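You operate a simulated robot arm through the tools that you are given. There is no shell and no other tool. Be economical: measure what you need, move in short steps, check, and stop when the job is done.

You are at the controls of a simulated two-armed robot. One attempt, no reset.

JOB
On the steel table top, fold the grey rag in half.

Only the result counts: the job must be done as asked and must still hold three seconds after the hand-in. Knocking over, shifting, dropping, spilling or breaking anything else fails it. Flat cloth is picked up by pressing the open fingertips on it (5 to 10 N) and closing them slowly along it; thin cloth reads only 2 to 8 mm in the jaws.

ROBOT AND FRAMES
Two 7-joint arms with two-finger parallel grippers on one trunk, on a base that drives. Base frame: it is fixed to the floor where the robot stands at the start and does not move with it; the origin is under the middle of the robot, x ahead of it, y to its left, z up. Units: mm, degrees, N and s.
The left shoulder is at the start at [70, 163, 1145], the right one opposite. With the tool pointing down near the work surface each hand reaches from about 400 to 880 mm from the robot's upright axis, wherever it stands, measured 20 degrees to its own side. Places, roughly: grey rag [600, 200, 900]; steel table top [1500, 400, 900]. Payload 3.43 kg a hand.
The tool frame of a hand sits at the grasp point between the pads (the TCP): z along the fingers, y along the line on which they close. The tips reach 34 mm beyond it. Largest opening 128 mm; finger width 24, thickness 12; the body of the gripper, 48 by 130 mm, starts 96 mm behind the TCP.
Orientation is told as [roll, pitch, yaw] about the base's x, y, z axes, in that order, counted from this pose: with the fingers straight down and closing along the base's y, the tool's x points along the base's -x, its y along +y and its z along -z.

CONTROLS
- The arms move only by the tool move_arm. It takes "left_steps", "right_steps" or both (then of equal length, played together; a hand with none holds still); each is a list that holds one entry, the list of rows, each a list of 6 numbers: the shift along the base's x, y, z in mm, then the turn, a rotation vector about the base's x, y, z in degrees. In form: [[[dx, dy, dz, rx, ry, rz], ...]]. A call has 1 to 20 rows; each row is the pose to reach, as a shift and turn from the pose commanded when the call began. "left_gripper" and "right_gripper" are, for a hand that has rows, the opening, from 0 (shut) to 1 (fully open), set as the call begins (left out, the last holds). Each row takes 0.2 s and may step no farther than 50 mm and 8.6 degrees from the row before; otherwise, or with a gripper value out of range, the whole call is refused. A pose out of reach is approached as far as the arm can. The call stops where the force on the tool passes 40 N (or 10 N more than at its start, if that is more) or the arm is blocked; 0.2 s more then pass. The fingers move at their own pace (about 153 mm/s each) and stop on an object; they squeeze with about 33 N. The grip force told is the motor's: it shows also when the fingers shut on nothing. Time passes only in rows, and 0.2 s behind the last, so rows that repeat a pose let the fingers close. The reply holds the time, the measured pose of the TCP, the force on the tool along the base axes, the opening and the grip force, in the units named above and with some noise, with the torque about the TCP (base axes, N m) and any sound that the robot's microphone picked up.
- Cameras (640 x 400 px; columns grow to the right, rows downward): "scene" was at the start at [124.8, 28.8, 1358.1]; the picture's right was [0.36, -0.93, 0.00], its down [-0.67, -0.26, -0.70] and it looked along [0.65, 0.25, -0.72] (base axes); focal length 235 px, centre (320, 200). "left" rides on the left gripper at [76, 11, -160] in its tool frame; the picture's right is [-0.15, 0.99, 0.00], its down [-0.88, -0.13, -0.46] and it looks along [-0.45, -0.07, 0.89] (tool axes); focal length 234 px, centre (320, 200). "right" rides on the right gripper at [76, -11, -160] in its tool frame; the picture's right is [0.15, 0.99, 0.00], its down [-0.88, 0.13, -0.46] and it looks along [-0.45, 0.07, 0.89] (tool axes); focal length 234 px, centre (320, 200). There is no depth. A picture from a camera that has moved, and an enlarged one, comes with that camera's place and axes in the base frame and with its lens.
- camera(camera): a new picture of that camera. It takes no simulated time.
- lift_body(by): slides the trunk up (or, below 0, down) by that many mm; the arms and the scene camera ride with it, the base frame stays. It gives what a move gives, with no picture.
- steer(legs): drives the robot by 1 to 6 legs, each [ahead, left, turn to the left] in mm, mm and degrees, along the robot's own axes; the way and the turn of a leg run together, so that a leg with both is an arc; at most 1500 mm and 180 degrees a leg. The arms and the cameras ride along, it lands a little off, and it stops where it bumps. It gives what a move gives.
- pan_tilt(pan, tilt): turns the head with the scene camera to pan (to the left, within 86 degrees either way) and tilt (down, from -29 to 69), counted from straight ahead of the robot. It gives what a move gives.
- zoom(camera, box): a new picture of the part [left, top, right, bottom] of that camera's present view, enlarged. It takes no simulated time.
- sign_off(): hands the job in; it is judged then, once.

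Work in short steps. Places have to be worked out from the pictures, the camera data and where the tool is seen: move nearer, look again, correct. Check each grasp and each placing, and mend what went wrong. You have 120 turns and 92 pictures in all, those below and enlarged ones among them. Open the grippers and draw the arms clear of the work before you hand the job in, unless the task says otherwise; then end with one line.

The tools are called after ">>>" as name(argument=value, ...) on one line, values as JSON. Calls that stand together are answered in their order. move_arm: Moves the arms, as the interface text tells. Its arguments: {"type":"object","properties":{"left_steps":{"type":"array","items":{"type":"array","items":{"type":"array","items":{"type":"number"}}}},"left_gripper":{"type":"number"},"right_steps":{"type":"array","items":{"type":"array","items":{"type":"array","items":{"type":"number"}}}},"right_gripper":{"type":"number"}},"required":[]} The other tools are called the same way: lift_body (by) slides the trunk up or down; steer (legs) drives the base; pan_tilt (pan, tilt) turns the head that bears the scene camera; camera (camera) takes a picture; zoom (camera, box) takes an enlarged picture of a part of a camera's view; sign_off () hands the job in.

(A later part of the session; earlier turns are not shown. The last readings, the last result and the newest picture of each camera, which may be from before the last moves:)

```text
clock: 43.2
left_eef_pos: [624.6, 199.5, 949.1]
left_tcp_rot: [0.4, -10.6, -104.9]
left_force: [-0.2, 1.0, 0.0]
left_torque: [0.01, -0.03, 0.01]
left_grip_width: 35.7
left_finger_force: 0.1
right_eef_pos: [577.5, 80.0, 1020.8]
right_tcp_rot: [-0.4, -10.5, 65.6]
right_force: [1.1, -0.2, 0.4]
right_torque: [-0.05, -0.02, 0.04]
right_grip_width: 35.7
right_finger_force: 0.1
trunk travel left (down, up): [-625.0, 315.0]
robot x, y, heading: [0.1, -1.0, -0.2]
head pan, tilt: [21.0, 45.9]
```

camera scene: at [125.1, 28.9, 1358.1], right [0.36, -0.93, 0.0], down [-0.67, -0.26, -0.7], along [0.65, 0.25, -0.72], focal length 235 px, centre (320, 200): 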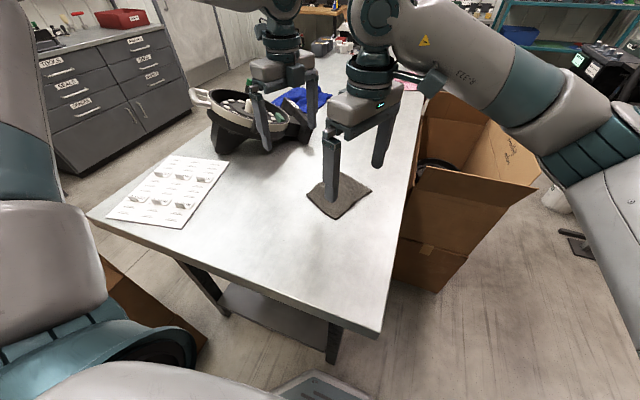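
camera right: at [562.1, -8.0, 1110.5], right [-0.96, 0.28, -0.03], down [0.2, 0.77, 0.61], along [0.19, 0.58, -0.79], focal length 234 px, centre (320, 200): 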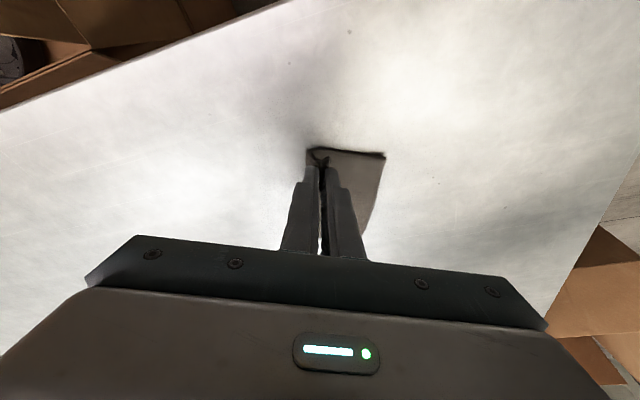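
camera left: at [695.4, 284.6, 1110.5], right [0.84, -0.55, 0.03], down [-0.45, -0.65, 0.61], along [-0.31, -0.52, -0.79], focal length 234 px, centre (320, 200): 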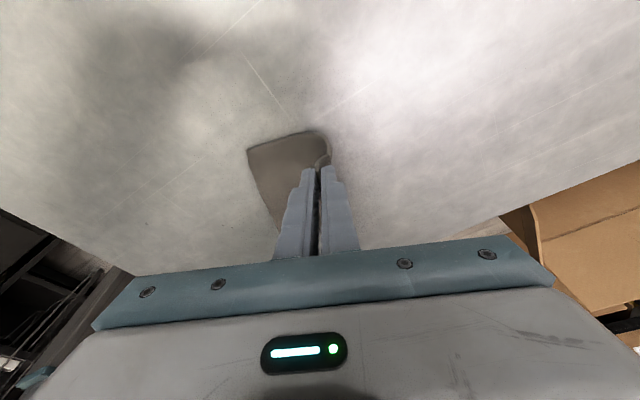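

It stayed at the approached spot. I'll bring the right hand to its hover point.

>>> move_arm(right_steps=[[[7, 5, -25, 0, 0, 0], [14, 11, -50, 0, 0, 0], [20.5, 16, -73, 0, 0, 0], [20.5, 16, -73, 0, 0, 0]]])

>>> zoom(camera="right", box=[220, 110, 420, 235])

>>> zoom(camera="scene", box=[280, 110, 420, 230])

```text
clock: 44.2
left_eef_pos: [624.6, 200.4, 950.4]
left_tcp_rot: [0.3, -10.5, -104.9]
left_force: [0.0, -0.7, -0.3]
left_torque: [0.02, 0.0, 0.01]
left_grip_width: 35.9
left_finger_force: 0.0
right_eef_pos: [597.7, 97.3, 946.7]
right_tcp_rot: [-0.4, -10.5, 65.9]
right_force: [0.0, 1.0, -0.4]
right_torque: [0.0, -0.01, 0.01]
right_grip_width: 35.7
right_finger_force: 0.1
trunk travel left (down, up): [-625.0, 315.0]
robot x, y, heading: [3.2, 1.2, -0.2]
head pan, tilt: [21.0, 45.9]
```

```text
3.20 times, centred on (320, 172) of right
camera zoom: at [564.7, -0.5, 1090.2], right [-0.96, 0.28, -0.03], down [0.2, 0.77, 0.61], along [0.19, 0.58, -0.79], focal length 749 px, centre (320, 288)
```

zoom: 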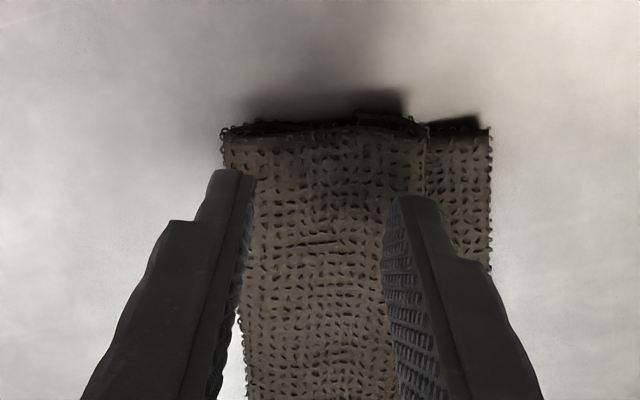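

```text
3.33 times, centred on (350, 170) of scene
camera zoom: at [124.7, 28.6, 1358.2], right [0.36, -0.93, 0.0], down [-0.67, -0.26, -0.7], along [0.65, 0.25, -0.72], focal length 784 px, centre (220, 300)
```

zoom: 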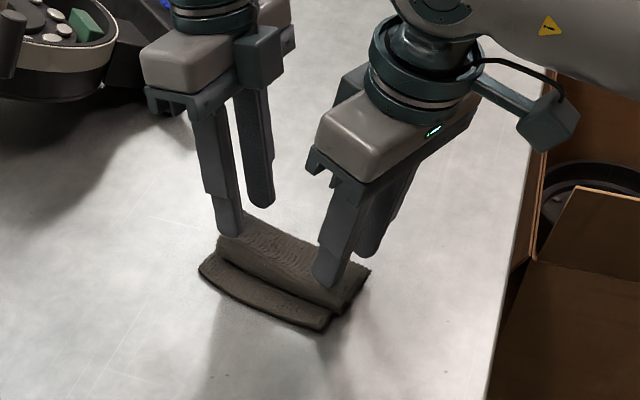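

The inner fingers sit close to the crease, so I'll shift both 5 mm toward the rolled edge and lower to near contact.

>>> move_arm(left_gripper=0.265, right_gripper=0.265, left_steps=[[[-4.8, 1.3, -8, 0, 0, 0], [-4.8, 1.3, -15, 0, 0, 0], [-4.8, 1.3, -20, 0, 0, 0], [-4.8, 1.3, -20, 0, 0, 0]]], right_steps=[[[-4.5, 2.1, -6, 0, 0, 0], [-4.5, 2.1, -12, 0, 0, 0], [-4.5, 2.1, -17, 0, 0, 0], [-4.5, 2.1, -17, 0, 0, 0]]])

>>> move_arm(left_steps=[[[0, 0, -1, 0, 0, 0], [0, 0, -2, 0, 0, 0], [0, 0, -3, 0, 0, 0], [0, 0, -3, 0, 0, 0]]], right_steps=[[[0, 0, -1, 0, 0, 0], [0, 0, -2, 0, 0, 0], [0, 0, -3, 0, 0, 0], [0, 0, -3, 0, 0, 0]]])

```text
clock: 45.2
left_eef_pos: [620.5, 200.0, 930.2]
left_tcp_rot: [0.5, -10.4, -104.8]
left_force: [-0.6, 0.4, 0.4]
left_torque: [-0.01, -0.02, 0.0]
left_grip_width: 33.8
left_finger_force: 0.1
right_eef_pos: [591.9, 98.0, 930.3]
right_tcp_rot: [-0.3, -10.5, 65.9]
right_force: [-0.9, 0.6, -0.1]
right_torque: [0.01, -0.02, 0.02]
right_grip_width: 34.1
right_finger_force: 0.0
trunk travel left (down, up): [-625.0, 315.0]
robot x, y, heading: [-4.3, -2.4, -0.2]
head pan, tilt: [21.0, 45.9]
```

```text
clock: 46.2
left_eef_pos: [620.1, 200.4, 926.3]
left_tcp_rot: [0.4, -10.5, -104.9]
left_force: [0.5, -0.2, 1.3]
left_torque: [-0.03, 0.02, 0.02]
left_grip_width: 34.2
left_finger_force: 0.1
right_eef_pos: [592.7, 99.3, 926.5]
right_tcp_rot: [-0.3, -10.5, 65.8]
right_force: [0.3, -0.3, 0.3]
right_torque: [0.0, -0.02, 0.01]
right_grip_width: 34.0
right_finger_force: 0.1
trunk travel left (down, up): [-625.0, 315.0]
robot x, y, heading: [0.4, -0.1, 0.1]
head pan, tilt: [21.0, 45.9]
```

No real contact yet.

>>> move_arm(left_steps=[[[0, 0, -1, 0, 0, 0], [0, 0, -2, 0, 0, 0], [0, 0, -3, 0, 0, 0], [0, 0, -3, 0, 0, 0]]], right_steps=[[[0, 0, -1, 0, 0, 0], [0, 0, -2, 0, 0, 0], [0, 0, -3, 0, 0, 0], [0, 0, -3, 0, 0, 0]]])

>>> zoom(camera="left", box=[220, 130, 420, 255])

>>> zoom(camera="right", box=[220, 130, 420, 255])

```text
clock: 47.2
left_eef_pos: [620.0, 201.2, 923.6]
left_tcp_rot: [0.5, -10.6, -104.9]
left_force: [0.7, -0.4, 1.8]
left_torque: [-0.03, 0.0, -0.03]
left_grip_width: 34.1
left_finger_force: 0.0
right_eef_pos: [591.9, 99.6, 923.8]
right_tcp_rot: [-0.3, -10.6, 65.8]
right_force: [-0.1, 1.0, 0.8]
right_torque: [0.01, -0.01, 0.0]
right_grip_width: 33.8
right_finger_force: 0.4
trunk travel left (down, up): [-625.0, 315.0]
robot x, y, heading: [-3.7, 0.2, -0.0]
head pan, tilt: [21.0, 45.9]
```

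```text
3.20 times, centred on (320, 192) of left
camera zoom: at [655.6, 298.2, 1067.3], right [0.92, -0.39, 0.03], down [-0.33, -0.72, 0.61], along [-0.21, -0.57, -0.79], focal length 749 px, centre (320, 224)
```

zoom: 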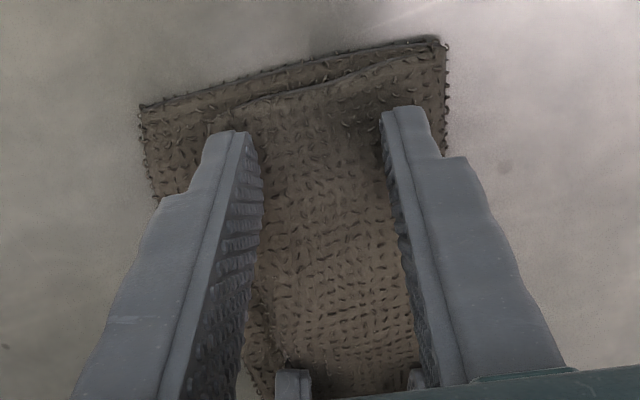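

```text
3.20 times, centred on (320, 192) of right
camera zoom: at [560.1, 1.2, 1067.7], right [-0.96, 0.28, -0.03], down [0.2, 0.77, 0.61], along [0.19, 0.58, -0.79], focal length 749 px, centre (320, 224)
```

zoom: 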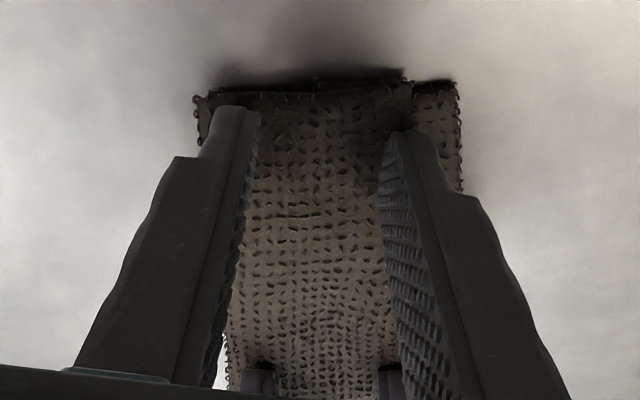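

The placement is good and contact is light. I'll press a bit more and close slowly.

>>> move_arm(left_steps=[[[0, 0, -1, 0, 0, 0], [0, 0, -2, 0, 0, 0], [0, 0, -2, 0, 0, 0]]], right_steps=[[[0, 0, -1, 0, 0, 0], [0, 0, -2, 0, 0, 0], [0, 0, -2, 0, 0, 0]]])

>>> move_arm(left_gripper=0.21, right_gripper=0.21, left_steps=[[[0, 0, 0, 0, 0, 0], [0, 0, 0, 0, 0, 0]]], right_steps=[[[0, 0, 0, 0, 0, 0], [0, 0, 0, 0, 0, 0]]])

>>> move_arm(left_gripper=0.16, right_gripper=0.16, left_steps=[[[0, 0, 0, 0, 0, 0], [0, 0, 0, 0, 0, 0]]], right_steps=[[[0, 0, 0, 0, 0, 0], [0, 0, 0, 0, 0, 0]]])

>>> zoom(camera="left", box=[220, 130, 420, 255])

>>> zoom(camera="right", box=[220, 130, 420, 255])

```text
clock: 48.0
left_eef_pos: [619.9, 200.2, 922.2]
left_tcp_rot: [0.4, -10.5, -105.0]
left_force: [-0.5, -1.4, 4.2]
left_torque: [-0.03, 0.04, 0.01]
left_grip_width: 33.6
left_finger_force: 0.0
right_eef_pos: [592.1, 98.9, 922.7]
right_tcp_rot: [-0.4, -10.5, 65.8]
right_force: [-0.6, 0.9, 2.9]
right_torque: [0.02, 0.03, 0.0]
right_grip_width: 34.0
right_finger_force: 0.1
trunk travel left (down, up): [-625.0, 315.0]
robot x, y, heading: [5.8, -0.2, 0.2]
head pan, tilt: [21.0, 45.9]
```

```text
clock: 48.6
left_eef_pos: [619.8, 200.0, 922.5]
left_tcp_rot: [0.5, -10.5, -104.9]
left_force: [-0.5, -1.5, 4.4]
left_torque: [-0.04, 0.01, 0.05]
left_grip_width: 26.5
left_finger_force: 0.1
right_eef_pos: [591.9, 99.3, 923.0]
right_tcp_rot: [-0.3, -10.5, 65.8]
right_force: [0.4, 1.1, 2.7]
right_torque: [0.03, 0.0, -0.03]
right_grip_width: 27.2
right_finger_force: 0.2
trunk travel left (down, up): [-625.0, 315.0]
robot x, y, heading: [0.6, 1.1, -0.0]
head pan, tilt: [21.0, 45.9]
```

```text
clock: 49.2
left_eef_pos: [619.9, 201.3, 922.5]
left_tcp_rot: [0.6, -10.6, -104.9]
left_force: [0.0, -0.5, 3.3]
left_torque: [-0.02, 0.02, -0.03]
left_grip_width: 20.0
left_finger_force: 0.1
right_eef_pos: [592.3, 98.2, 921.9]
right_tcp_rot: [-0.2, -10.5, 65.7]
right_force: [-0.2, 0.7, 3.7]
right_torque: [0.06, 0.01, 0.01]
right_grip_width: 21.0
right_finger_force: 0.3
trunk travel left (down, up): [-625.0, 315.0]
robot x, y, heading: [0.7, -1.7, -0.2]
head pan, tilt: [21.0, 45.9]
```

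```text
3.20 times, centred on (320, 192) of left
camera zoom: at [655.4, 298.0, 1065.6], right [0.92, -0.39, 0.03], down [-0.33, -0.72, 0.61], along [-0.21, -0.57, -0.79], focal length 749 px, centre (320, 224)
```

zoom: 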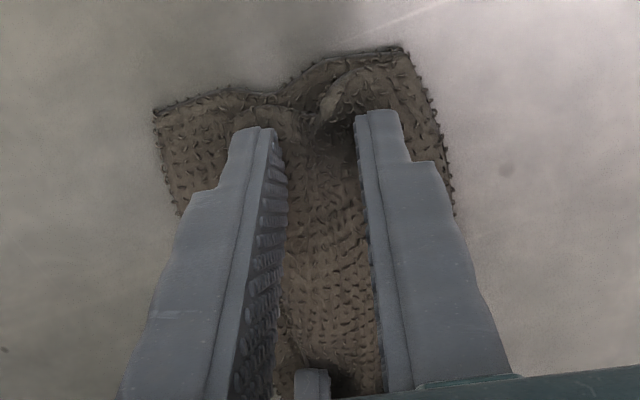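

```text
3.20 times, centred on (320, 192) of right
camera zoom: at [559.8, 1.1, 1066.0], right [-0.96, 0.28, -0.03], down [0.2, 0.77, 0.61], along [0.19, 0.58, -0.79], focal length 749 px, centre (320, 224)
```

zoom: 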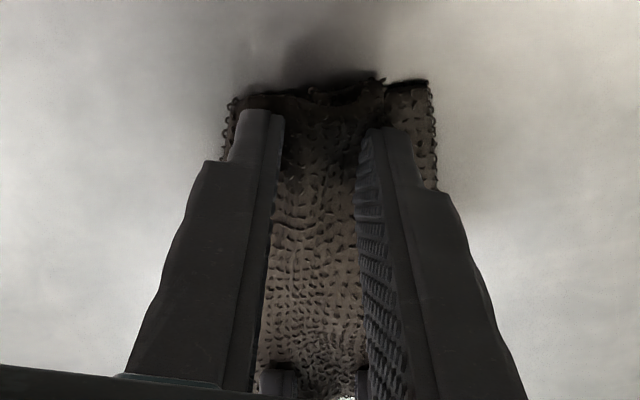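

On the left the lower layer is buckling along with the top. I'll rise about 2.5 mm as I keep closing, so that only the top layer gets caught.

>>> move_arm(left_gripper=0.11, right_gripper=0.11, left_steps=[[[0, 0, 1.5, 0, 0, 0], [0, 0, 2.5, 0, 0, 0]]], right_steps=[[[0, 0, 1, 0, 0, 0], [0, 0, 1.5, 0, 0, 0]]])

>>> move_arm(left_gripper=0.05, right_gripper=0.05, left_steps=[[[0, 0, 1, 0, 0, 0], [0, 0, 1, 0, 0, 0]]], right_steps=[[[0, 0, 1, 0, 0, 0], [0, 0, 1, 0, 0, 0]]])

>>> move_arm(left_gripper=0.0, right_gripper=0.0, left_steps=[[[0, 0, 0, 0, 0, 0], [0, 0, 0, 0, 0, 0]]], right_steps=[[[0, 0, 0, 0, 0, 0], [0, 0, 0, 0, 0, 0]]])

>>> zoom(camera="left", box=[220, 130, 420, 255])

>>> zoom(camera="right", box=[220, 130, 420, 255])

```text
clock: 49.9
left_eef_pos: [620.2, 201.1, 924.7]
left_tcp_rot: [0.4, -10.5, -104.8]
left_force: [0.1, -0.7, 0.9]
left_torque: [-0.01, 0.01, 0.03]
left_grip_width: 14.3
left_finger_force: 0.1
right_eef_pos: [592.0, 99.8, 924.2]
right_tcp_rot: [-0.3, -10.5, 65.9]
right_force: [1.3, 0.4, 2.6]
right_torque: [0.03, -0.04, 0.02]
right_grip_width: 16.3
right_finger_force: 2.2
trunk travel left (down, up): [-625.0, 315.0]
robot x, y, heading: [0.5, -1.5, 0.1]
head pan, tilt: [21.0, 45.9]
```

```text
clock: 50.5
left_eef_pos: [620.0, 202.0, 926.2]
left_tcp_rot: [0.4, -10.5, -104.9]
left_force: [0.0, -1.1, 0.9]
left_torque: [-0.01, 0.0, 0.0]
left_grip_width: 6.7
left_finger_force: 0.3
right_eef_pos: [591.6, 99.5, 925.5]
right_tcp_rot: [-0.3, -10.5, 65.8]
right_force: [-0.1, 0.3, 1.6]
right_torque: [0.03, -0.08, 0.04]
right_grip_width: 8.0
right_finger_force: 32.7
trunk travel left (down, up): [-625.0, 315.0]
robot x, y, heading: [-1.2, -2.6, -0.0]
head pan, tilt: [21.0, 45.9]
```

```text
clock: 51.0
left_eef_pos: [619.6, 201.4, 925.5]
left_tcp_rot: [0.5, -10.6, -104.9]
left_force: [0.0, 0.1, 0.2]
left_torque: [-0.02, -0.01, -0.01]
left_grip_width: 2.9
left_finger_force: 33.4
right_eef_pos: [591.9, 99.5, 924.4]
right_tcp_rot: [-0.3, -10.5, 65.8]
right_force: [0.0, 0.6, 0.5]
right_torque: [0.05, -0.05, 0.0]
right_grip_width: 8.1
right_finger_force: 32.6
trunk travel left (down, up): [-625.0, 315.0]
robot x, y, heading: [-0.3, -0.3, -0.2]
head pan, tilt: [21.0, 45.9]
```

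```text
3.20 times, centred on (320, 192) of left
camera zoom: at [655.5, 298.5, 1068.7], right [0.92, -0.39, 0.03], down [-0.33, -0.72, 0.61], along [-0.21, -0.57, -0.79], focal length 749 px, centre (320, 224)
```

zoom: 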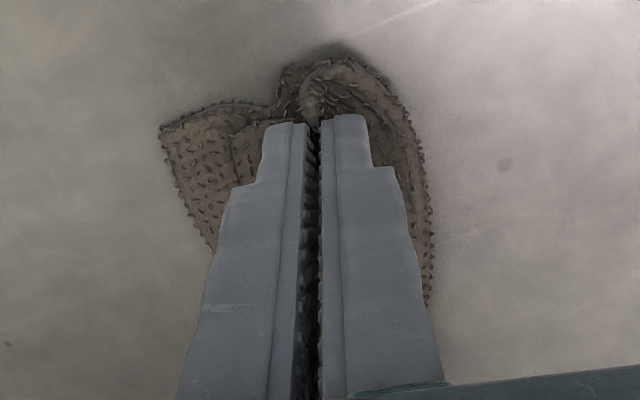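

```text
3.20 times, centred on (320, 192) of right
camera zoom: at [560.1, 1.4, 1068.0], right [-0.96, 0.28, -0.03], down [0.2, 0.77, 0.61], along [0.19, 0.58, -0.79], focal length 749 px, centre (320, 224)
```

zoom: 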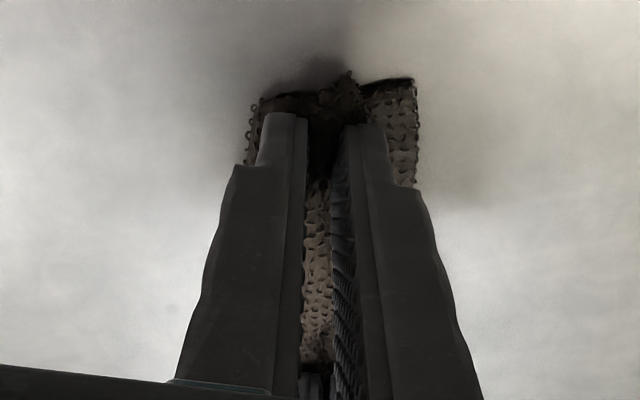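

Left grips 2.9 mm (one layer doubled), but right grips 8.1 mm, so extra layers are caught. I'll lift about 30 mm and look.

>>> move_arm(left_steps=[[[0, 0, 10, 0, 0, 0], [0, 0, 20, 0, 0, 0], [0, 0, 30, 0, 0, 0], [0, 0, 30, 0, 0, 0]]], right_steps=[[[0, 0, 10, 0, 0, 0], [0, 0, 20, 0, 0, 0], [0, 0, 30, 0, 0, 0], [0, 0, 30, 0, 0, 0]]])

>>> zoom(camera="scene", box=[300, 150, 390, 220])

>>> zoom(camera="left", box=[220, 100, 420, 225])

>>> zoom(camera="right", box=[220, 100, 420, 225])

```text
clock: 52.0
left_eef_pos: [620.5, 201.9, 955.0]
left_tcp_rot: [0.4, -10.5, -104.9]
left_force: [0.4, -0.4, 0.2]
left_torque: [-0.05, -0.01, 0.0]
left_grip_width: 2.5
left_finger_force: 33.3
right_eef_pos: [592.6, 98.4, 954.8]
right_tcp_rot: [-0.3, -10.5, 65.7]
right_force: [0.9, 1.0, 0.1]
right_torque: [-0.03, -0.01, 0.03]
right_grip_width: 8.2
right_finger_force: 32.8
trunk travel left (down, up): [-625.0, 315.0]
robot x, y, heading: [-3.9, 3.7, 0.0]
head pan, tilt: [21.0, 45.9]
```

```text
5.71 times, centred on (345, 185) of scene
camera zoom: at [125.1, 28.7, 1358.1], right [0.36, -0.93, 0.0], down [-0.67, -0.26, -0.7], along [0.65, 0.25, -0.72], focal length 1344 px, centre (177, 286)
```

zoom: 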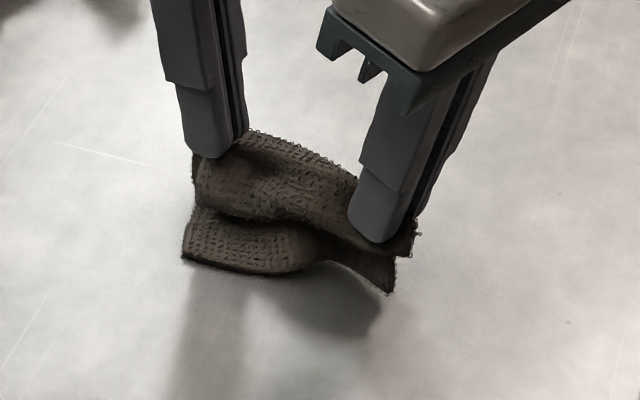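

```text
3.20 times, centred on (320, 162) of left
camera zoom: at [656.1, 298.7, 1098.5], right [0.92, -0.39, 0.03], down [-0.33, -0.72, 0.61], along [-0.21, -0.57, -0.79], focal length 749 px, centre (320, 320)
```

zoom: 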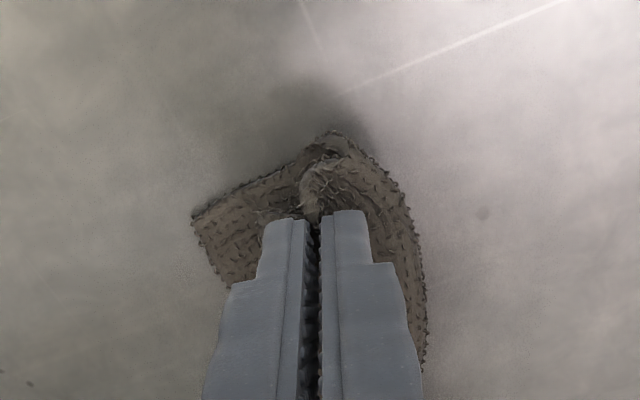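

```text
3.20 times, centred on (320, 162) of right
camera zoom: at [560.6, 1.5, 1098.2], right [-0.96, 0.28, -0.03], down [0.2, 0.77, 0.61], along [0.19, 0.58, -0.79], focal length 749 px, centre (320, 320)
```

zoom: 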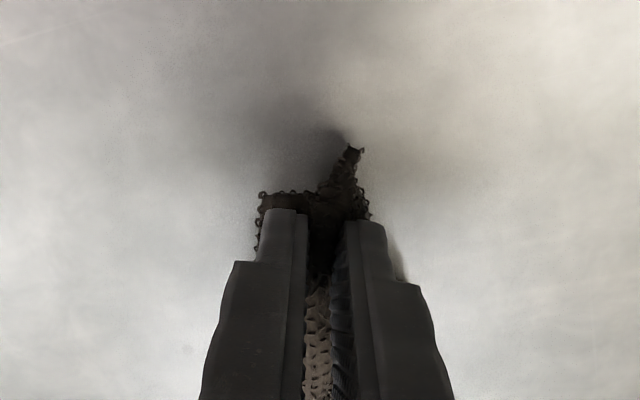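

The right hand has caught both layers, while the left has just the top one. I'll lower back, release only the right, and retry its pinch with lighter pressure and more rise while closing.

>>> move_arm(left_steps=[[[0, 0, -10, 0, 0, 0], [0, 0, -20, 0, 0, 0], [0, 0, -27, 0, 0, 0], [0, 0, -27, 0, 0, 0]]], right_steps=[[[0, 0, -10, 0, 0, 0], [0, 0, -20, 0, 0, 0], [0, 0, -29.5, 0, 0, 0], [0, 0, -29.5, 0, 0, 0]]])

>>> move_arm(right_gripper=0.27, right_steps=[[[0, 0, 0, 0, 0, 0], [0, 0, 3, 0, 0, 0], [0, 0, 15, 0, 0, 0], [0, 0, 25, 0, 0, 0], [0, 0, 25, 0, 0, 0]]])

>>> zoom(camera="right", box=[220, 110, 420, 235])

```text
clock: 53.0
left_eef_pos: [620.1, 200.8, 927.6]
left_tcp_rot: [0.5, -10.5, -104.9]
left_force: [0.2, -0.4, 0.4]
left_torque: [0.0, 0.0, -0.04]
left_grip_width: 2.8
left_finger_force: 32.9
right_eef_pos: [592.0, 100.3, 925.2]
right_tcp_rot: [-0.3, -10.5, 65.8]
right_force: [0.0, 0.4, -0.3]
right_torque: [-0.01, -0.08, 0.01]
right_grip_width: 8.1
right_finger_force: 32.9
trunk travel left (down, up): [-625.0, 315.0]
robot x, y, heading: [2.0, 1.2, -0.2]
head pan, tilt: [21.0, 45.9]
```

```text
clock: 54.2
left_eef_pos: [619.9, 201.0, 927.6]
left_tcp_rot: [0.4, -10.5, -105.0]
left_force: [-0.6, -0.2, 0.0]
left_torque: [-0.05, 0.04, 0.0]
left_grip_width: 2.8
left_finger_force: 33.4
right_eef_pos: [592.9, 99.2, 950.7]
right_tcp_rot: [-0.1, -10.5, 65.8]
right_force: [-0.3, 0.5, 0.6]
right_torque: [0.05, 0.0, -0.03]
right_grip_width: 34.3
right_finger_force: 0.1
trunk travel left (down, up): [-625.0, 315.0]
robot x, y, heading: [-2.2, 2.9, -0.3]
head pan, tilt: [21.0, 45.9]
```

```text
3.20 times, centred on (320, 172) of right
camera zoom: at [560.5, 1.4, 1093.7], right [-0.96, 0.28, -0.03], down [0.2, 0.77, 0.61], along [0.19, 0.58, -0.79], focal length 749 px, centre (320, 288)
```

zoom: 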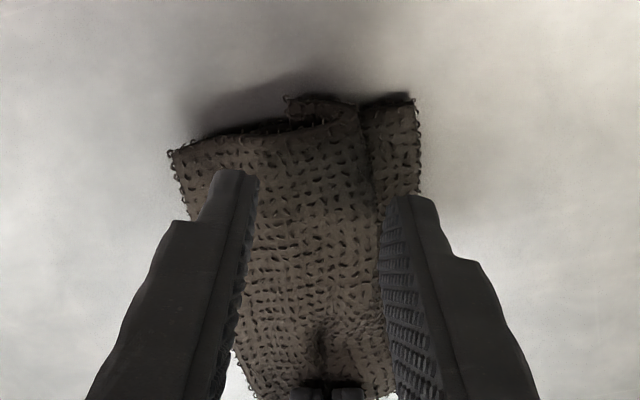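

The right end sprang back flat. I'll raise the left 15 mm to loft the top layer, then press the right lightly and close while rising.

>>> move_arm(left_steps=[[[0, 0, 5, 0, 0, 0], [0, 0, 10, 0, 0, 0], [0, 0, 15, 0, 0, 0], [0, 0, 15, 0, 0, 0], [0, 0, 15, 0, 0, 0]]], right_steps=[[[3.6, -1.7, -10, 0, 0, 0], [3.6, -1.7, -20, 0, 0, 0], [3.6, -1.7, -25, 0, 0, 0], [3.6, -1.7, -26.5, 0, 0, 0], [3.6, -1.7, -26.5, 0, 0, 0]]])

>>> move_arm(right_gripper=0.2, right_steps=[[[0, 0, 0, 0, 0, 0], [0, 0, 0, 0, 0, 0]]])

>>> zoom(camera="right", box=[220, 130, 420, 255])

```text
clock: 55.5
left_eef_pos: [618.3, 199.7, 943.4]
left_tcp_rot: [0.4, -10.4, -104.9]
left_force: [-0.5, 0.4, 0.4]
left_torque: [0.01, 0.06, -0.02]
left_grip_width: 2.6
left_finger_force: 33.5
right_eef_pos: [596.0, 98.2, 924.2]
right_tcp_rot: [-0.3, -10.5, 65.9]
right_force: [0.1, 0.0, 0.3]
right_torque: [0.0, 0.02, 0.0]
right_grip_width: 34.5
right_finger_force: 0.2
trunk travel left (down, up): [-625.0, 315.0]
robot x, y, heading: [1.0, 0.5, 0.4]
head pan, tilt: [21.0, 45.9]
```

```text
clock: 56.0
left_eef_pos: [620.3, 200.4, 943.2]
left_tcp_rot: [0.4, -10.5, -104.9]
left_force: [0.6, 0.1, -0.4]
left_torque: [0.0, 0.02, 0.01]
left_grip_width: 2.7
left_finger_force: 33.5
right_eef_pos: [597.0, 97.6, 924.0]
right_tcp_rot: [-0.3, -10.4, 65.8]
right_force: [0.1, 0.1, 0.2]
right_torque: [-0.01, -0.04, 0.01]
right_grip_width: 25.6
right_finger_force: 0.2
trunk travel left (down, up): [-625.0, 315.0]
robot x, y, heading: [1.7, -1.0, -0.2]
head pan, tilt: [21.0, 45.9]
```

```text
3.20 times, centred on (320, 192) of right
camera zoom: at [564.0, -0.1, 1067.1], right [-0.96, 0.28, -0.03], down [0.2, 0.77, 0.61], along [0.19, 0.58, -0.79], focal length 749 px, centre (320, 224)
```

zoom: 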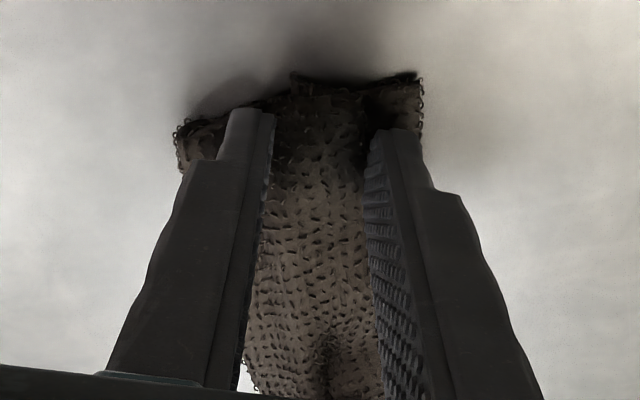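

The top layer is bulging between the right fingers with almost no force on the layer below, so I'll keep closing gently.

>>> move_arm(right_gripper=0.13, right_steps=[[[0, 0, -0.5, 0, 0, 0], [0, 0, -0.5, 0, 0, 0]]])

>>> move_arm(right_gripper=0.06, right_steps=[[[0, 0, 0.5, 0, 0, 0], [0, 0, 1, 0, 0, 0]]])

>>> move_arm(right_gripper=0.0, right_steps=[[[0, 0, 0.5, 0, 0, 0], [0, 0, 0.5, 0, 0, 0], [0, 0, 0.5, 0, 0, 0]]])

```text
clock: 56.6
left_eef_pos: [619.5, 201.1, 943.5]
left_tcp_rot: [0.4, -10.5, -104.9]
left_force: [0.5, 0.3, -0.2]
left_torque: [0.0, 0.02, -0.03]
left_grip_width: 2.4
left_finger_force: 33.1
right_eef_pos: [595.9, 98.2, 923.9]
right_tcp_rot: [-0.3, -10.5, 65.8]
right_force: [-0.7, -0.7, 0.8]
right_torque: [0.03, 0.01, -0.03]
right_grip_width: 17.5
right_finger_force: 2.6
trunk travel left (down, up): [-625.0, 315.0]
robot x, y, heading: [1.4, -0.7, -0.0]
head pan, tilt: [21.0, 45.9]
```

```text
clock: 57.2
left_eef_pos: [621.2, 201.4, 943.6]
left_tcp_rot: [0.4, -10.5, -104.9]
left_force: [-0.3, 0.1, 0.1]
left_torque: [-0.01, -0.01, 0.02]
left_grip_width: 2.4
left_finger_force: 33.3
right_eef_pos: [596.3, 96.9, 925.0]
right_tcp_rot: [-0.2, -10.5, 65.9]
right_force: [-0.1, 0.0, 1.0]
right_torque: [0.01, -0.03, 0.0]
right_grip_width: 7.5
right_finger_force: 11.1
trunk travel left (down, up): [-625.0, 315.0]
robot x, y, heading: [-3.5, 0.5, 0.0]
head pan, tilt: [21.0, 45.9]
```

```text
clock: 58.0
left_eef_pos: [619.9, 200.9, 942.9]
left_tcp_rot: [0.4, -10.6, -105.0]
left_force: [0.3, -1.2, 0.3]
left_torque: [-0.03, 0.0, -0.03]
left_grip_width: 2.9
left_finger_force: 32.7
right_eef_pos: [596.4, 96.9, 923.9]
right_tcp_rot: [-0.3, -10.4, 65.7]
right_force: [0.4, -0.1, 0.4]
right_torque: [0.02, -0.03, 0.0]
right_grip_width: 6.2
right_finger_force: 33.0
trunk travel left (down, up): [-625.0, 315.0]
robot x, y, heading: [-3.0, -2.0, 0.1]
head pan, tilt: [21.0, 45.9]
```

The right now grips 6.2 mm, perhaps the top layer doubled plus the tucked flap. I'll lift both 45 mm (right 60 mm to level them) and look.

>>> move_arm(left_steps=[[[0, 0, 10, 0, 0, 0], [0, 0, 20, 0, 0, 0], [0, 0, 32, 0, 0, 0], [0, 0, 45, 0, 0, 0], [0, 0, 45, 0, 0, 0]]], right_steps=[[[0, 0, 15, 0, 0, 0], [0, 0, 30, 0, 0, 0], [0, 0, 47, 0, 0, 0], [0, 0, 62, 0, 0, 0], [0, 0, 62, 0, 0, 0]]])

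>>> zoom(camera="scene", box=[300, 140, 396, 215])

```text
clock: 59.2
left_eef_pos: [620.0, 201.3, 989.2]
left_tcp_rot: [0.4, -10.5, -104.9]
left_force: [-0.4, -0.4, 0.4]
left_torque: [-0.04, 0.0, -0.01]
left_grip_width: 2.7
left_finger_force: 32.2
right_eef_pos: [595.8, 96.3, 985.9]
right_tcp_rot: [-0.2, -10.5, 65.8]
right_force: [0.3, 0.6, 0.0]
right_torque: [-0.01, 0.02, 0.01]
right_grip_width: 6.3
right_finger_force: 33.1
trunk travel left (down, up): [-625.0, 315.0]
robot x, y, heading: [-3.5, 2.7, 0.1]
head pan, tilt: [21.0, 45.9]
```

```text
5.33 times, centred on (348, 178) of scene
camera zoom: at [125.4, 28.8, 1358.1], right [0.36, -0.93, 0.0], down [-0.67, -0.26, -0.7], along [0.65, 0.25, -0.72], focal length 1255 px, centre (171, 320)
```

zoom: 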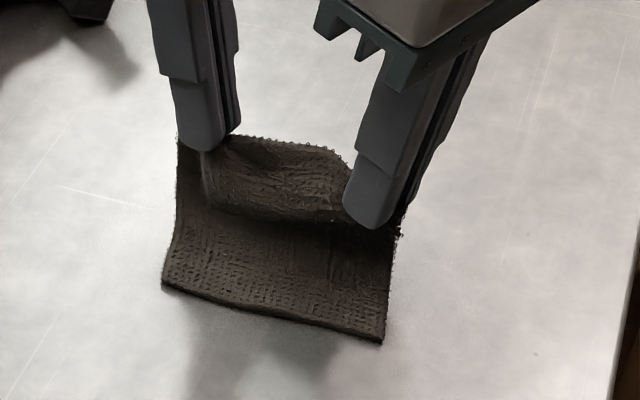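

The lower half has dropped flat on the table, and I'm holding just the top layer with its flap hanging free toward the robot. The tuck came from releasing cloth on cloth, so this time I'll line both hands up about 48 mm from the bottom edge and stay roughly 35 mm up for the release.

>>> move_arm(left_steps=[[[1, 0, -8, 0, 0, 0], [2, 0, -16, 0, 0, 0], [3, 0, -25, 0, 0, 0], [4, 0, -33, 0, 0, 0], [4, 0, -33, 0, 0, 0]]], right_steps=[[[6, 0, -8, 0, 0, 0], [12, 0, -16, 0, 0, 0], [18, 0, -24, 0, 0, 0], [23, 0, -30, 0, 0, 0], [23, 0, -30, 0, 0, 0]]])

>>> zoom(camera="scene", box=[300, 140, 396, 215])

```text
clock: 60.5
left_eef_pos: [624.0, 200.2, 955.9]
left_tcp_rot: [0.5, -10.4, -105.0]
left_force: [-0.4, 0.3, -0.1]
left_torque: [-0.01, 0.0, 0.01]
left_grip_width: 2.8
left_finger_force: 32.9
right_eef_pos: [618.1, 97.5, 956.5]
right_tcp_rot: [-0.2, -10.5, 65.8]
right_force: [-0.3, -0.1, -0.9]
right_torque: [0.01, -0.07, 0.0]
right_grip_width: 6.6
right_finger_force: 33.1
trunk travel left (down, up): [-625.0, 315.0]
robot x, y, heading: [3.3, 3.5, 0.1]
head pan, tilt: [21.0, 45.9]
```

```text
5.33 times, centred on (348, 178) of scene
camera zoom: at [124.5, 28.7, 1358.2], right [0.36, -0.93, 0.0], down [-0.67, -0.26, -0.7], along [0.65, 0.25, -0.72], focal length 1255 px, centre (171, 320)
```

zoom: 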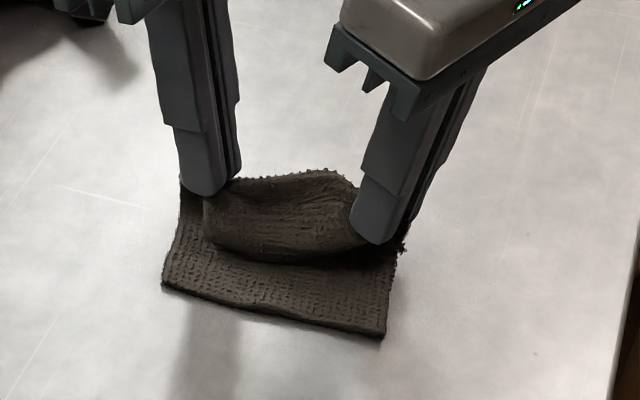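

The middle portion still looks rounded. I'll check from the hand cameras whether the free edge is hanging open or still tucked.

>>> zoom(camera="left", box=[240, 110, 400, 210])

>>> zoom(camera="right", box=[240, 110, 400, 210])

```text
4.00 times, centred on (320, 160) of left
camera zoom: at [659.5, 298.0, 1099.2], right [0.92, -0.39, 0.03], down [-0.33, -0.72, 0.61], along [-0.21, -0.57, -0.79], focal length 937 px, centre (320, 360)
```

zoom: 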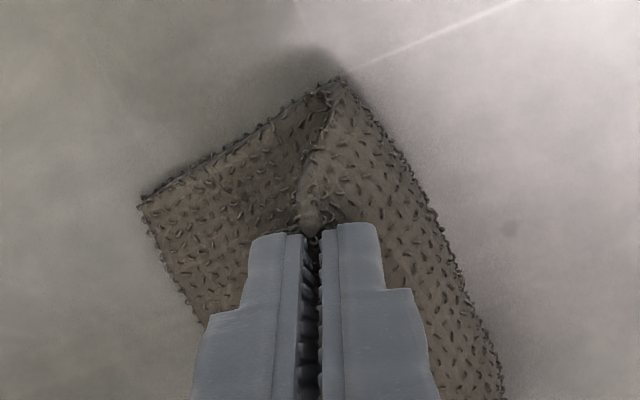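

```text
4.00 times, centred on (320, 160) of right
camera zoom: at [586.7, -0.7, 1099.8], right [-0.96, 0.28, -0.03], down [0.2, 0.77, 0.61], along [0.19, 0.58, -0.79], focal length 937 px, centre (320, 360)
```

zoom: 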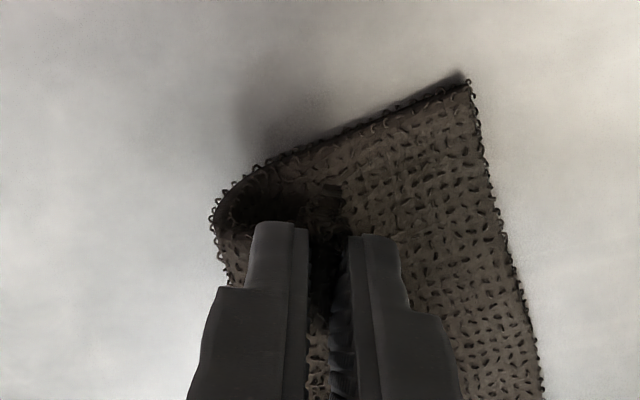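

The tuck isn't visible, so it's hidden under the grips. I'll release here in mid-air so the pinch springs open, then sweep both open hands toward the robot so the inner fingers lay the free edge over, and lift.

>>> move_arm(left_gripper=0.5, right_gripper=0.5, left_steps=[[[0, 0, 0, 0, 0, 0], [0, 0, 0, 0, 0, 0], [-12, 0, -2, 0, 0, 0], [-24, 0, -5, 0, 0, 0], [-36, 0, -8, 0, 0, 0], [-48, 0, -10, 0, 0, 0], [-60, 0, -10, 0, 0, 0]]], right_steps=[[[0, 0, 0, 0, 0, 0], [0, 0, 0, 0, 0, 0], [-12, 0, -2, 0, 0, 0], [-24, 0, -5, 0, 0, 0], [-36, 0, -8, 0, 0, 0], [-48, 0, -10, 0, 0, 0], [-60, 0, -10, 0, 0, 0]]])

>>> zoom(camera="scene", box=[300, 140, 396, 215])

```text
clock: 62.0
left_eef_pos: [563.0, 201.3, 946.3]
left_tcp_rot: [0.5, -10.4, -105.0]
left_force: [0.4, 0.3, -0.4]
left_torque: [0.01, -0.01, 0.0]
left_grip_width: 63.8
left_finger_force: 0.1
right_eef_pos: [558.5, 97.3, 947.1]
right_tcp_rot: [-0.2, -10.5, 65.8]
right_force: [0.0, 0.1, 0.9]
right_torque: [-0.02, 0.0, 0.02]
right_grip_width: 64.1
right_finger_force: 0.1
trunk travel left (down, up): [-625.0, 315.0]
robot x, y, heading: [1.1, -0.1, 0.3]
head pan, tilt: [21.0, 45.9]
```

```text
5.33 times, centred on (348, 178) of scene
camera zoom: at [124.2, 28.7, 1358.2], right [0.36, -0.93, 0.0], down [-0.67, -0.26, -0.7], along [0.65, 0.25, -0.72], focal length 1255 px, centre (171, 320)
```

zoom: 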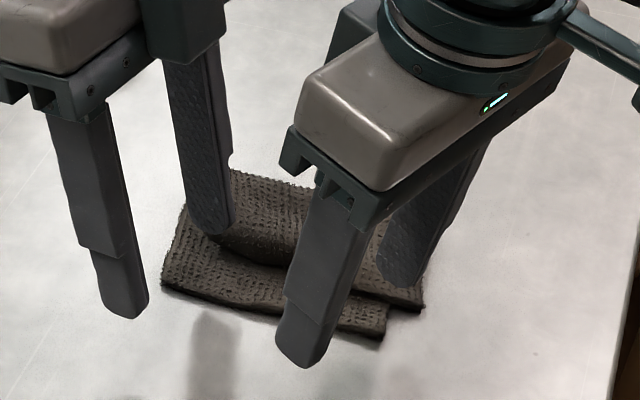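

The top layer appears laid over. I'll raise the hands clear for a proper look.

>>> move_arm(left_steps=[[[0, 10, 25, 0, 0, 0], [0, 35, 60, 0, 0, 0], [0, 70, 100, 0, 0, 0], [0, 100, 120, 0, 0, 0]]], right_steps=[[[0, -10, 25, 0, 0, 0], [0, -35, 60, 0, 0, 0], [0, -70, 100, 0, 0, 0], [0, -100, 120, 0, 0, 0]]])

>>> zoom(camera="scene", box=[308, 160, 380, 215])

```text
refused: row 3 steps farther than a row can; nothing moved
```

```text
7.27 times, centred on (344, 188) of scene
camera zoom: at [124.2, 28.7, 1358.2], right [0.36, -0.93, 0.0], down [-0.67, -0.26, -0.7], along [0.65, 0.25, -0.72], focal length 1711 px, centre (146, 291)
```

zoom: 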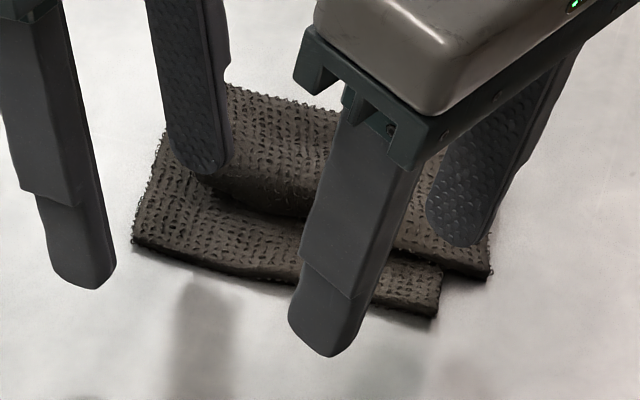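

One step was too long, so I'll repeat it with shorter rows.

>>> move_arm(left_steps=[[[0, 8, 25, 0, 0, 0], [0, 25, 55, 0, 0, 0], [0, 50, 85, 0, 0, 0], [0, 80, 110, 0, 0, 0], [0, 100, 120, 0, 0, 0]]], right_steps=[[[0, -8, 25, 0, 0, 0], [0, -25, 55, 0, 0, 0], [0, -50, 85, 0, 0, 0], [0, -80, 110, 0, 0, 0], [0, -100, 120, 0, 0, 0]]])

>>> zoom(camera="scene", box=[308, 160, 380, 215])

```text
clock: 63.2
left_eef_pos: [564.0, 300.1, 1066.9]
left_tcp_rot: [0.4, -10.6, -105.0]
left_force: [0.7, -1.1, -0.1]
left_torque: [0.01, 0.0, 0.03]
left_grip_width: 63.9
left_finger_force: 0.0
right_eef_pos: [559.4, -2.7, 1067.7]
right_tcp_rot: [-0.2, -10.5, 65.8]
right_force: [-0.1, 0.3, -0.1]
right_torque: [0.02, 0.0, -0.03]
right_grip_width: 64.0
right_finger_force: 0.0
trunk travel left (down, up): [-625.0, 315.0]
robot x, y, heading: [-3.1, -0.9, -0.0]
head pan, tilt: [21.0, 45.9]
```

```text
7.27 times, centred on (344, 188) of scene
camera zoom: at [124.8, 28.6, 1358.1], right [0.36, -0.93, 0.0], down [-0.67, -0.26, -0.7], along [0.65, 0.25, -0.72], focal length 1711 px, centre (146, 291)
```

zoom: 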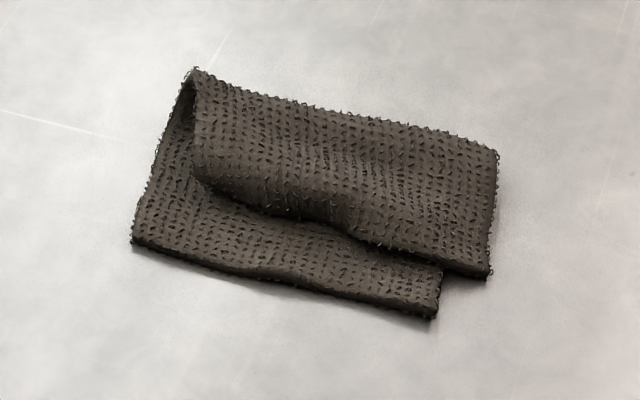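

The B end is now untucked but about 20 mm short, while the A end is still tucked. I'll repeat the gentle pinch: left first with its jaws squared to the rag, while the right hovers over the B end.

>>> move_arm(left_gripper=0.245, right_gripper=0.265, left_steps=[[[15, -27, -5, 0, 0, 5], [30, -54, -20, 0, 0, 10], [46, -80, -45, 0, 0, 15], [63, -106, -75, 0, 0, 15], [63, -106, -105, 0, 0, 15], [63, -106, -128, 0, 0, 15], [63, -106, -137, 0, 0, 15], [63, -106, -137, 0, 0, 15]]], right_steps=[[[10, 12, 0, 0, 0, 0], [20, 25, -10, 0, 0, 0], [30, 40, -30, 0, 0, 0], [42, 57, -60, 0, 0, 0], [54, 72, -90, 0, 0, 0], [63, 87, -110, 0, 0, 0], [63, 87, -118, 0, 0, 0], [63, 87, -118, 0, 0, 0]]])

>>> camera(camera="left")

```text
clock: 65.0
left_eef_pos: [625.3, 195.6, 928.3]
left_tcp_rot: [0.4, -10.6, -89.9]
left_force: [0.1, 0.6, 0.3]
left_torque: [-0.05, 0.0, 0.0]
left_grip_width: 31.5
left_finger_force: 0.1
right_eef_pos: [621.9, 85.2, 949.4]
right_tcp_rot: [-0.3, -10.5, 65.8]
right_force: [-0.6, -0.2, 0.8]
right_torque: [-0.03, -0.01, 0.0]
right_grip_width: 33.9
right_finger_force: 0.0
trunk travel left (down, up): [-625.0, 315.0]
robot x, y, heading: [-4.2, 1.2, -0.2]
head pan, tilt: [21.0, 45.9]
```

```text
10 pictures are left
camera left: at [636.0, 299.0, 1072.0], right [0.99, -0.14, 0.03], down [-0.13, -0.78, 0.61], along [-0.06, -0.61, -0.79], focal length 234 px, centre (320, 200)
```

left: 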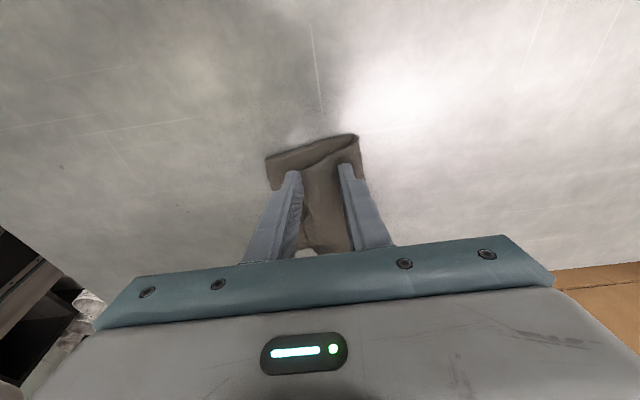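

The left hand is well placed over the tucked end. I'll press lightly and close while rising.

>>> move_arm(left_steps=[[[0, 0, -2, 0, 0, 0], [0, 0, -4, 0, 0, 0], [0, 0, -6, 0, 0, 0], [0, 0, -6, 0, 0, 0]]])

>>> move_arm(left_gripper=0.2, left_steps=[[[0, 0, 0, 0, 0, 0], [0, 0, 0, 0, 0, 0]]])

>>> move_arm(left_gripper=0.15, left_steps=[[[0, 0, 0, 0, 0, 0], [0, 0, 0, 0, 0, 0]]])

>>> move_arm(left_gripper=0.1, left_steps=[[[0, 0, 1.5, 0, 0, 0], [0, 0, 2.5, 0, 0, 0]]])

>>> move_arm(left_gripper=0.05, left_steps=[[[0, 0, 1, 0, 0, 0], [0, 0, 1, 0, 0, 0]]])

>>> move_arm(left_gripper=0.0, left_steps=[[[0, 0, 0, 0, 0, 0], [0, 0, 0, 0, 0, 0], [0, 0, 0, 0, 0, 0]]])

```text
clock: 66.0
left_eef_pos: [628.0, 194.2, 922.3]
left_tcp_rot: [0.5, -10.4, -90.0]
left_force: [-0.1, 1.0, 1.4]
left_torque: [-0.04, -0.04, -0.04]
left_grip_width: 31.6
left_finger_force: 0.0
right_eef_pos: [621.0, 85.0, 949.6]
right_tcp_rot: [-0.3, -10.5, 65.7]
right_force: [0.2, -0.3, -0.7]
right_torque: [0.0, 0.0, 0.01]
right_grip_width: 33.9
right_finger_force: 0.0
trunk travel left (down, up): [-625.0, 315.0]
robot x, y, heading: [0.1, -0.9, -0.1]
head pan, tilt: [21.0, 45.9]
```

```text
clock: 66.7
left_eef_pos: [627.6, 195.1, 922.5]
left_tcp_rot: [0.3, -10.5, -89.8]
left_force: [0.0, 1.0, 2.0]
left_torque: [0.02, -0.03, 0.01]
left_grip_width: 25.7
left_finger_force: 0.0
right_eef_pos: [622.5, 84.4, 950.8]
right_tcp_rot: [-0.3, -10.5, 65.8]
right_force: [-0.3, 0.1, 0.3]
right_torque: [0.0, 0.04, 0.01]
right_grip_width: 33.9
right_finger_force: 0.0
trunk travel left (down, up): [-625.0, 315.0]
robot x, y, heading: [2.6, -0.7, 0.1]
head pan, tilt: [21.0, 45.9]
```

```text
clock: 67.2
left_eef_pos: [627.7, 195.3, 922.0]
left_tcp_rot: [0.3, -10.5, -89.9]
left_force: [0.5, 0.6, 1.3]
left_torque: [0.01, -0.01, 0.01]
left_grip_width: 18.9
left_finger_force: 0.0
right_eef_pos: [621.2, 85.0, 948.5]
right_tcp_rot: [-0.2, -10.5, 65.8]
right_force: [0.0, 1.0, 0.4]
right_torque: [-0.01, 0.0, 0.03]
right_grip_width: 33.6
right_finger_force: 0.0
trunk travel left (down, up): [-625.0, 315.0]
robot x, y, heading: [0.9, 1.4, -0.0]
head pan, tilt: [21.0, 45.9]
```

```text
clock: 67.8
left_eef_pos: [627.5, 194.7, 924.9]
left_tcp_rot: [0.4, -10.5, -89.9]
left_force: [0.5, 0.1, 0.0]
left_torque: [-0.03, 0.02, -0.03]
left_grip_width: 12.7
left_finger_force: 0.0
right_eef_pos: [621.6, 84.9, 949.9]
right_tcp_rot: [-0.3, -10.6, 65.7]
right_force: [-0.4, -0.6, 0.3]
right_torque: [-0.02, 0.03, -0.03]
right_grip_width: 34.0
right_finger_force: 0.1
trunk travel left (down, up): [-625.0, 315.0]
robot x, y, heading: [-0.7, -0.3, 0.1]
head pan, tilt: [21.0, 45.9]
```

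```text
clock: 68.5
left_eef_pos: [627.6, 194.9, 926.8]
left_tcp_rot: [0.4, -10.5, -90.0]
left_force: [0.4, -0.1, -0.1]
left_torque: [0.01, 0.0, -0.01]
left_grip_width: 8.0
left_finger_force: 0.8
right_eef_pos: [621.3, 85.0, 950.4]
right_tcp_rot: [-0.3, -10.4, 65.8]
right_force: [0.2, 0.5, 0.4]
right_torque: [0.0, -0.03, 0.0]
right_grip_width: 33.9
right_finger_force: 0.1
trunk travel left (down, up): [-625.0, 315.0]
robot x, y, heading: [-3.5, 0.4, 0.2]
head pan, tilt: [21.0, 45.9]
```

```text
clock: 69.2
left_eef_pos: [627.1, 194.6, 927.0]
left_tcp_rot: [0.4, -10.5, -89.9]
left_force: [0.5, 0.3, 0.1]
left_torque: [-0.01, -0.01, 0.03]
left_grip_width: 3.8
left_finger_force: 32.7
right_eef_pos: [622.0, 84.5, 949.3]
right_tcp_rot: [-0.3, -10.5, 65.7]
right_force: [0.3, 0.8, 0.0]
right_torque: [0.03, 0.01, 0.02]
right_grip_width: 34.0
right_finger_force: 0.0
trunk travel left (down, up): [-625.0, 315.0]
robot x, y, heading: [-0.1, -0.4, -0.0]
head pan, tilt: [21.0, 45.9]
```

The left holds 3.8 mm, the top layer only. I'll raise it 15 mm and pinch the B end with the right the same way.

>>> move_arm(left_steps=[[[0, 0, 5, 0, 0, 0], [0, 0, 10, 0, 0, 0], [0, 0, 15, 0, 0, 0], [0, 0, 15, 0, 0, 0], [0, 0, 15, 0, 0, 0]]], right_steps=[[[0, 0, -8, 0, 0, 0], [0, 0, -16, 0, 0, 0], [0, 0, -22, 0, 0, 0], [0, 0, -27, 0, 0, 0], [0, 0, -27, 0, 0, 0]]])

>>> move_arm(right_steps=[[[0, 0, -0.7, 0, 0, 0], [0, 0, -1.3, 0, 0, 0], [0, 0, -1.3, 0, 0, 0]]])

>>> zoom(camera="right", box=[220, 110, 420, 235])

```text
clock: 70.5
left_eef_pos: [627.1, 194.5, 942.5]
left_tcp_rot: [0.6, -10.4, -89.9]
left_force: [0.5, 0.1, 0.3]
left_torque: [-0.03, -0.03, 0.02]
left_grip_width: 4.0
left_finger_force: 32.9
right_eef_pos: [623.1, 85.1, 921.7]
right_tcp_rot: [-0.2, -10.4, 65.8]
right_force: [0.8, 0.4, -0.2]
right_torque: [0.01, 0.04, -0.01]
right_grip_width: 33.7
right_finger_force: 0.0
trunk travel left (down, up): [-625.0, 315.0]
robot x, y, heading: [-0.5, -4.4, -0.1]
head pan, tilt: [21.0, 45.9]
```

```text
clock: 71.2
left_eef_pos: [627.3, 194.4, 940.3]
left_tcp_rot: [0.4, -10.5, -89.8]
left_force: [-0.1, 0.5, 0.5]
left_torque: [-0.03, 0.03, 0.02]
left_grip_width: 3.8
left_finger_force: 33.7
right_eef_pos: [621.7, 83.9, 919.2]
right_tcp_rot: [-0.3, -10.4, 65.7]
right_force: [0.4, 0.1, -0.5]
right_torque: [0.06, 0.0, 0.0]
right_grip_width: 33.8
right_finger_force: 0.0
trunk travel left (down, up): [-625.0, 315.0]
robot x, y, heading: [-1.6, -0.1, -0.2]
head pan, tilt: [21.0, 45.9]
```

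```text
3.20 times, centred on (320, 172) of right
camera zoom: at [589.8, -13.4, 1063.7], right [-0.96, 0.28, -0.03], down [0.2, 0.77, 0.61], along [0.19, 0.58, -0.79], focal length 749 px, centre (320, 288)
```

zoom: 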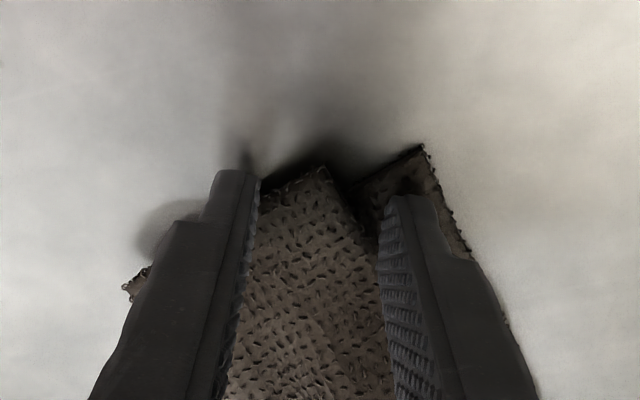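

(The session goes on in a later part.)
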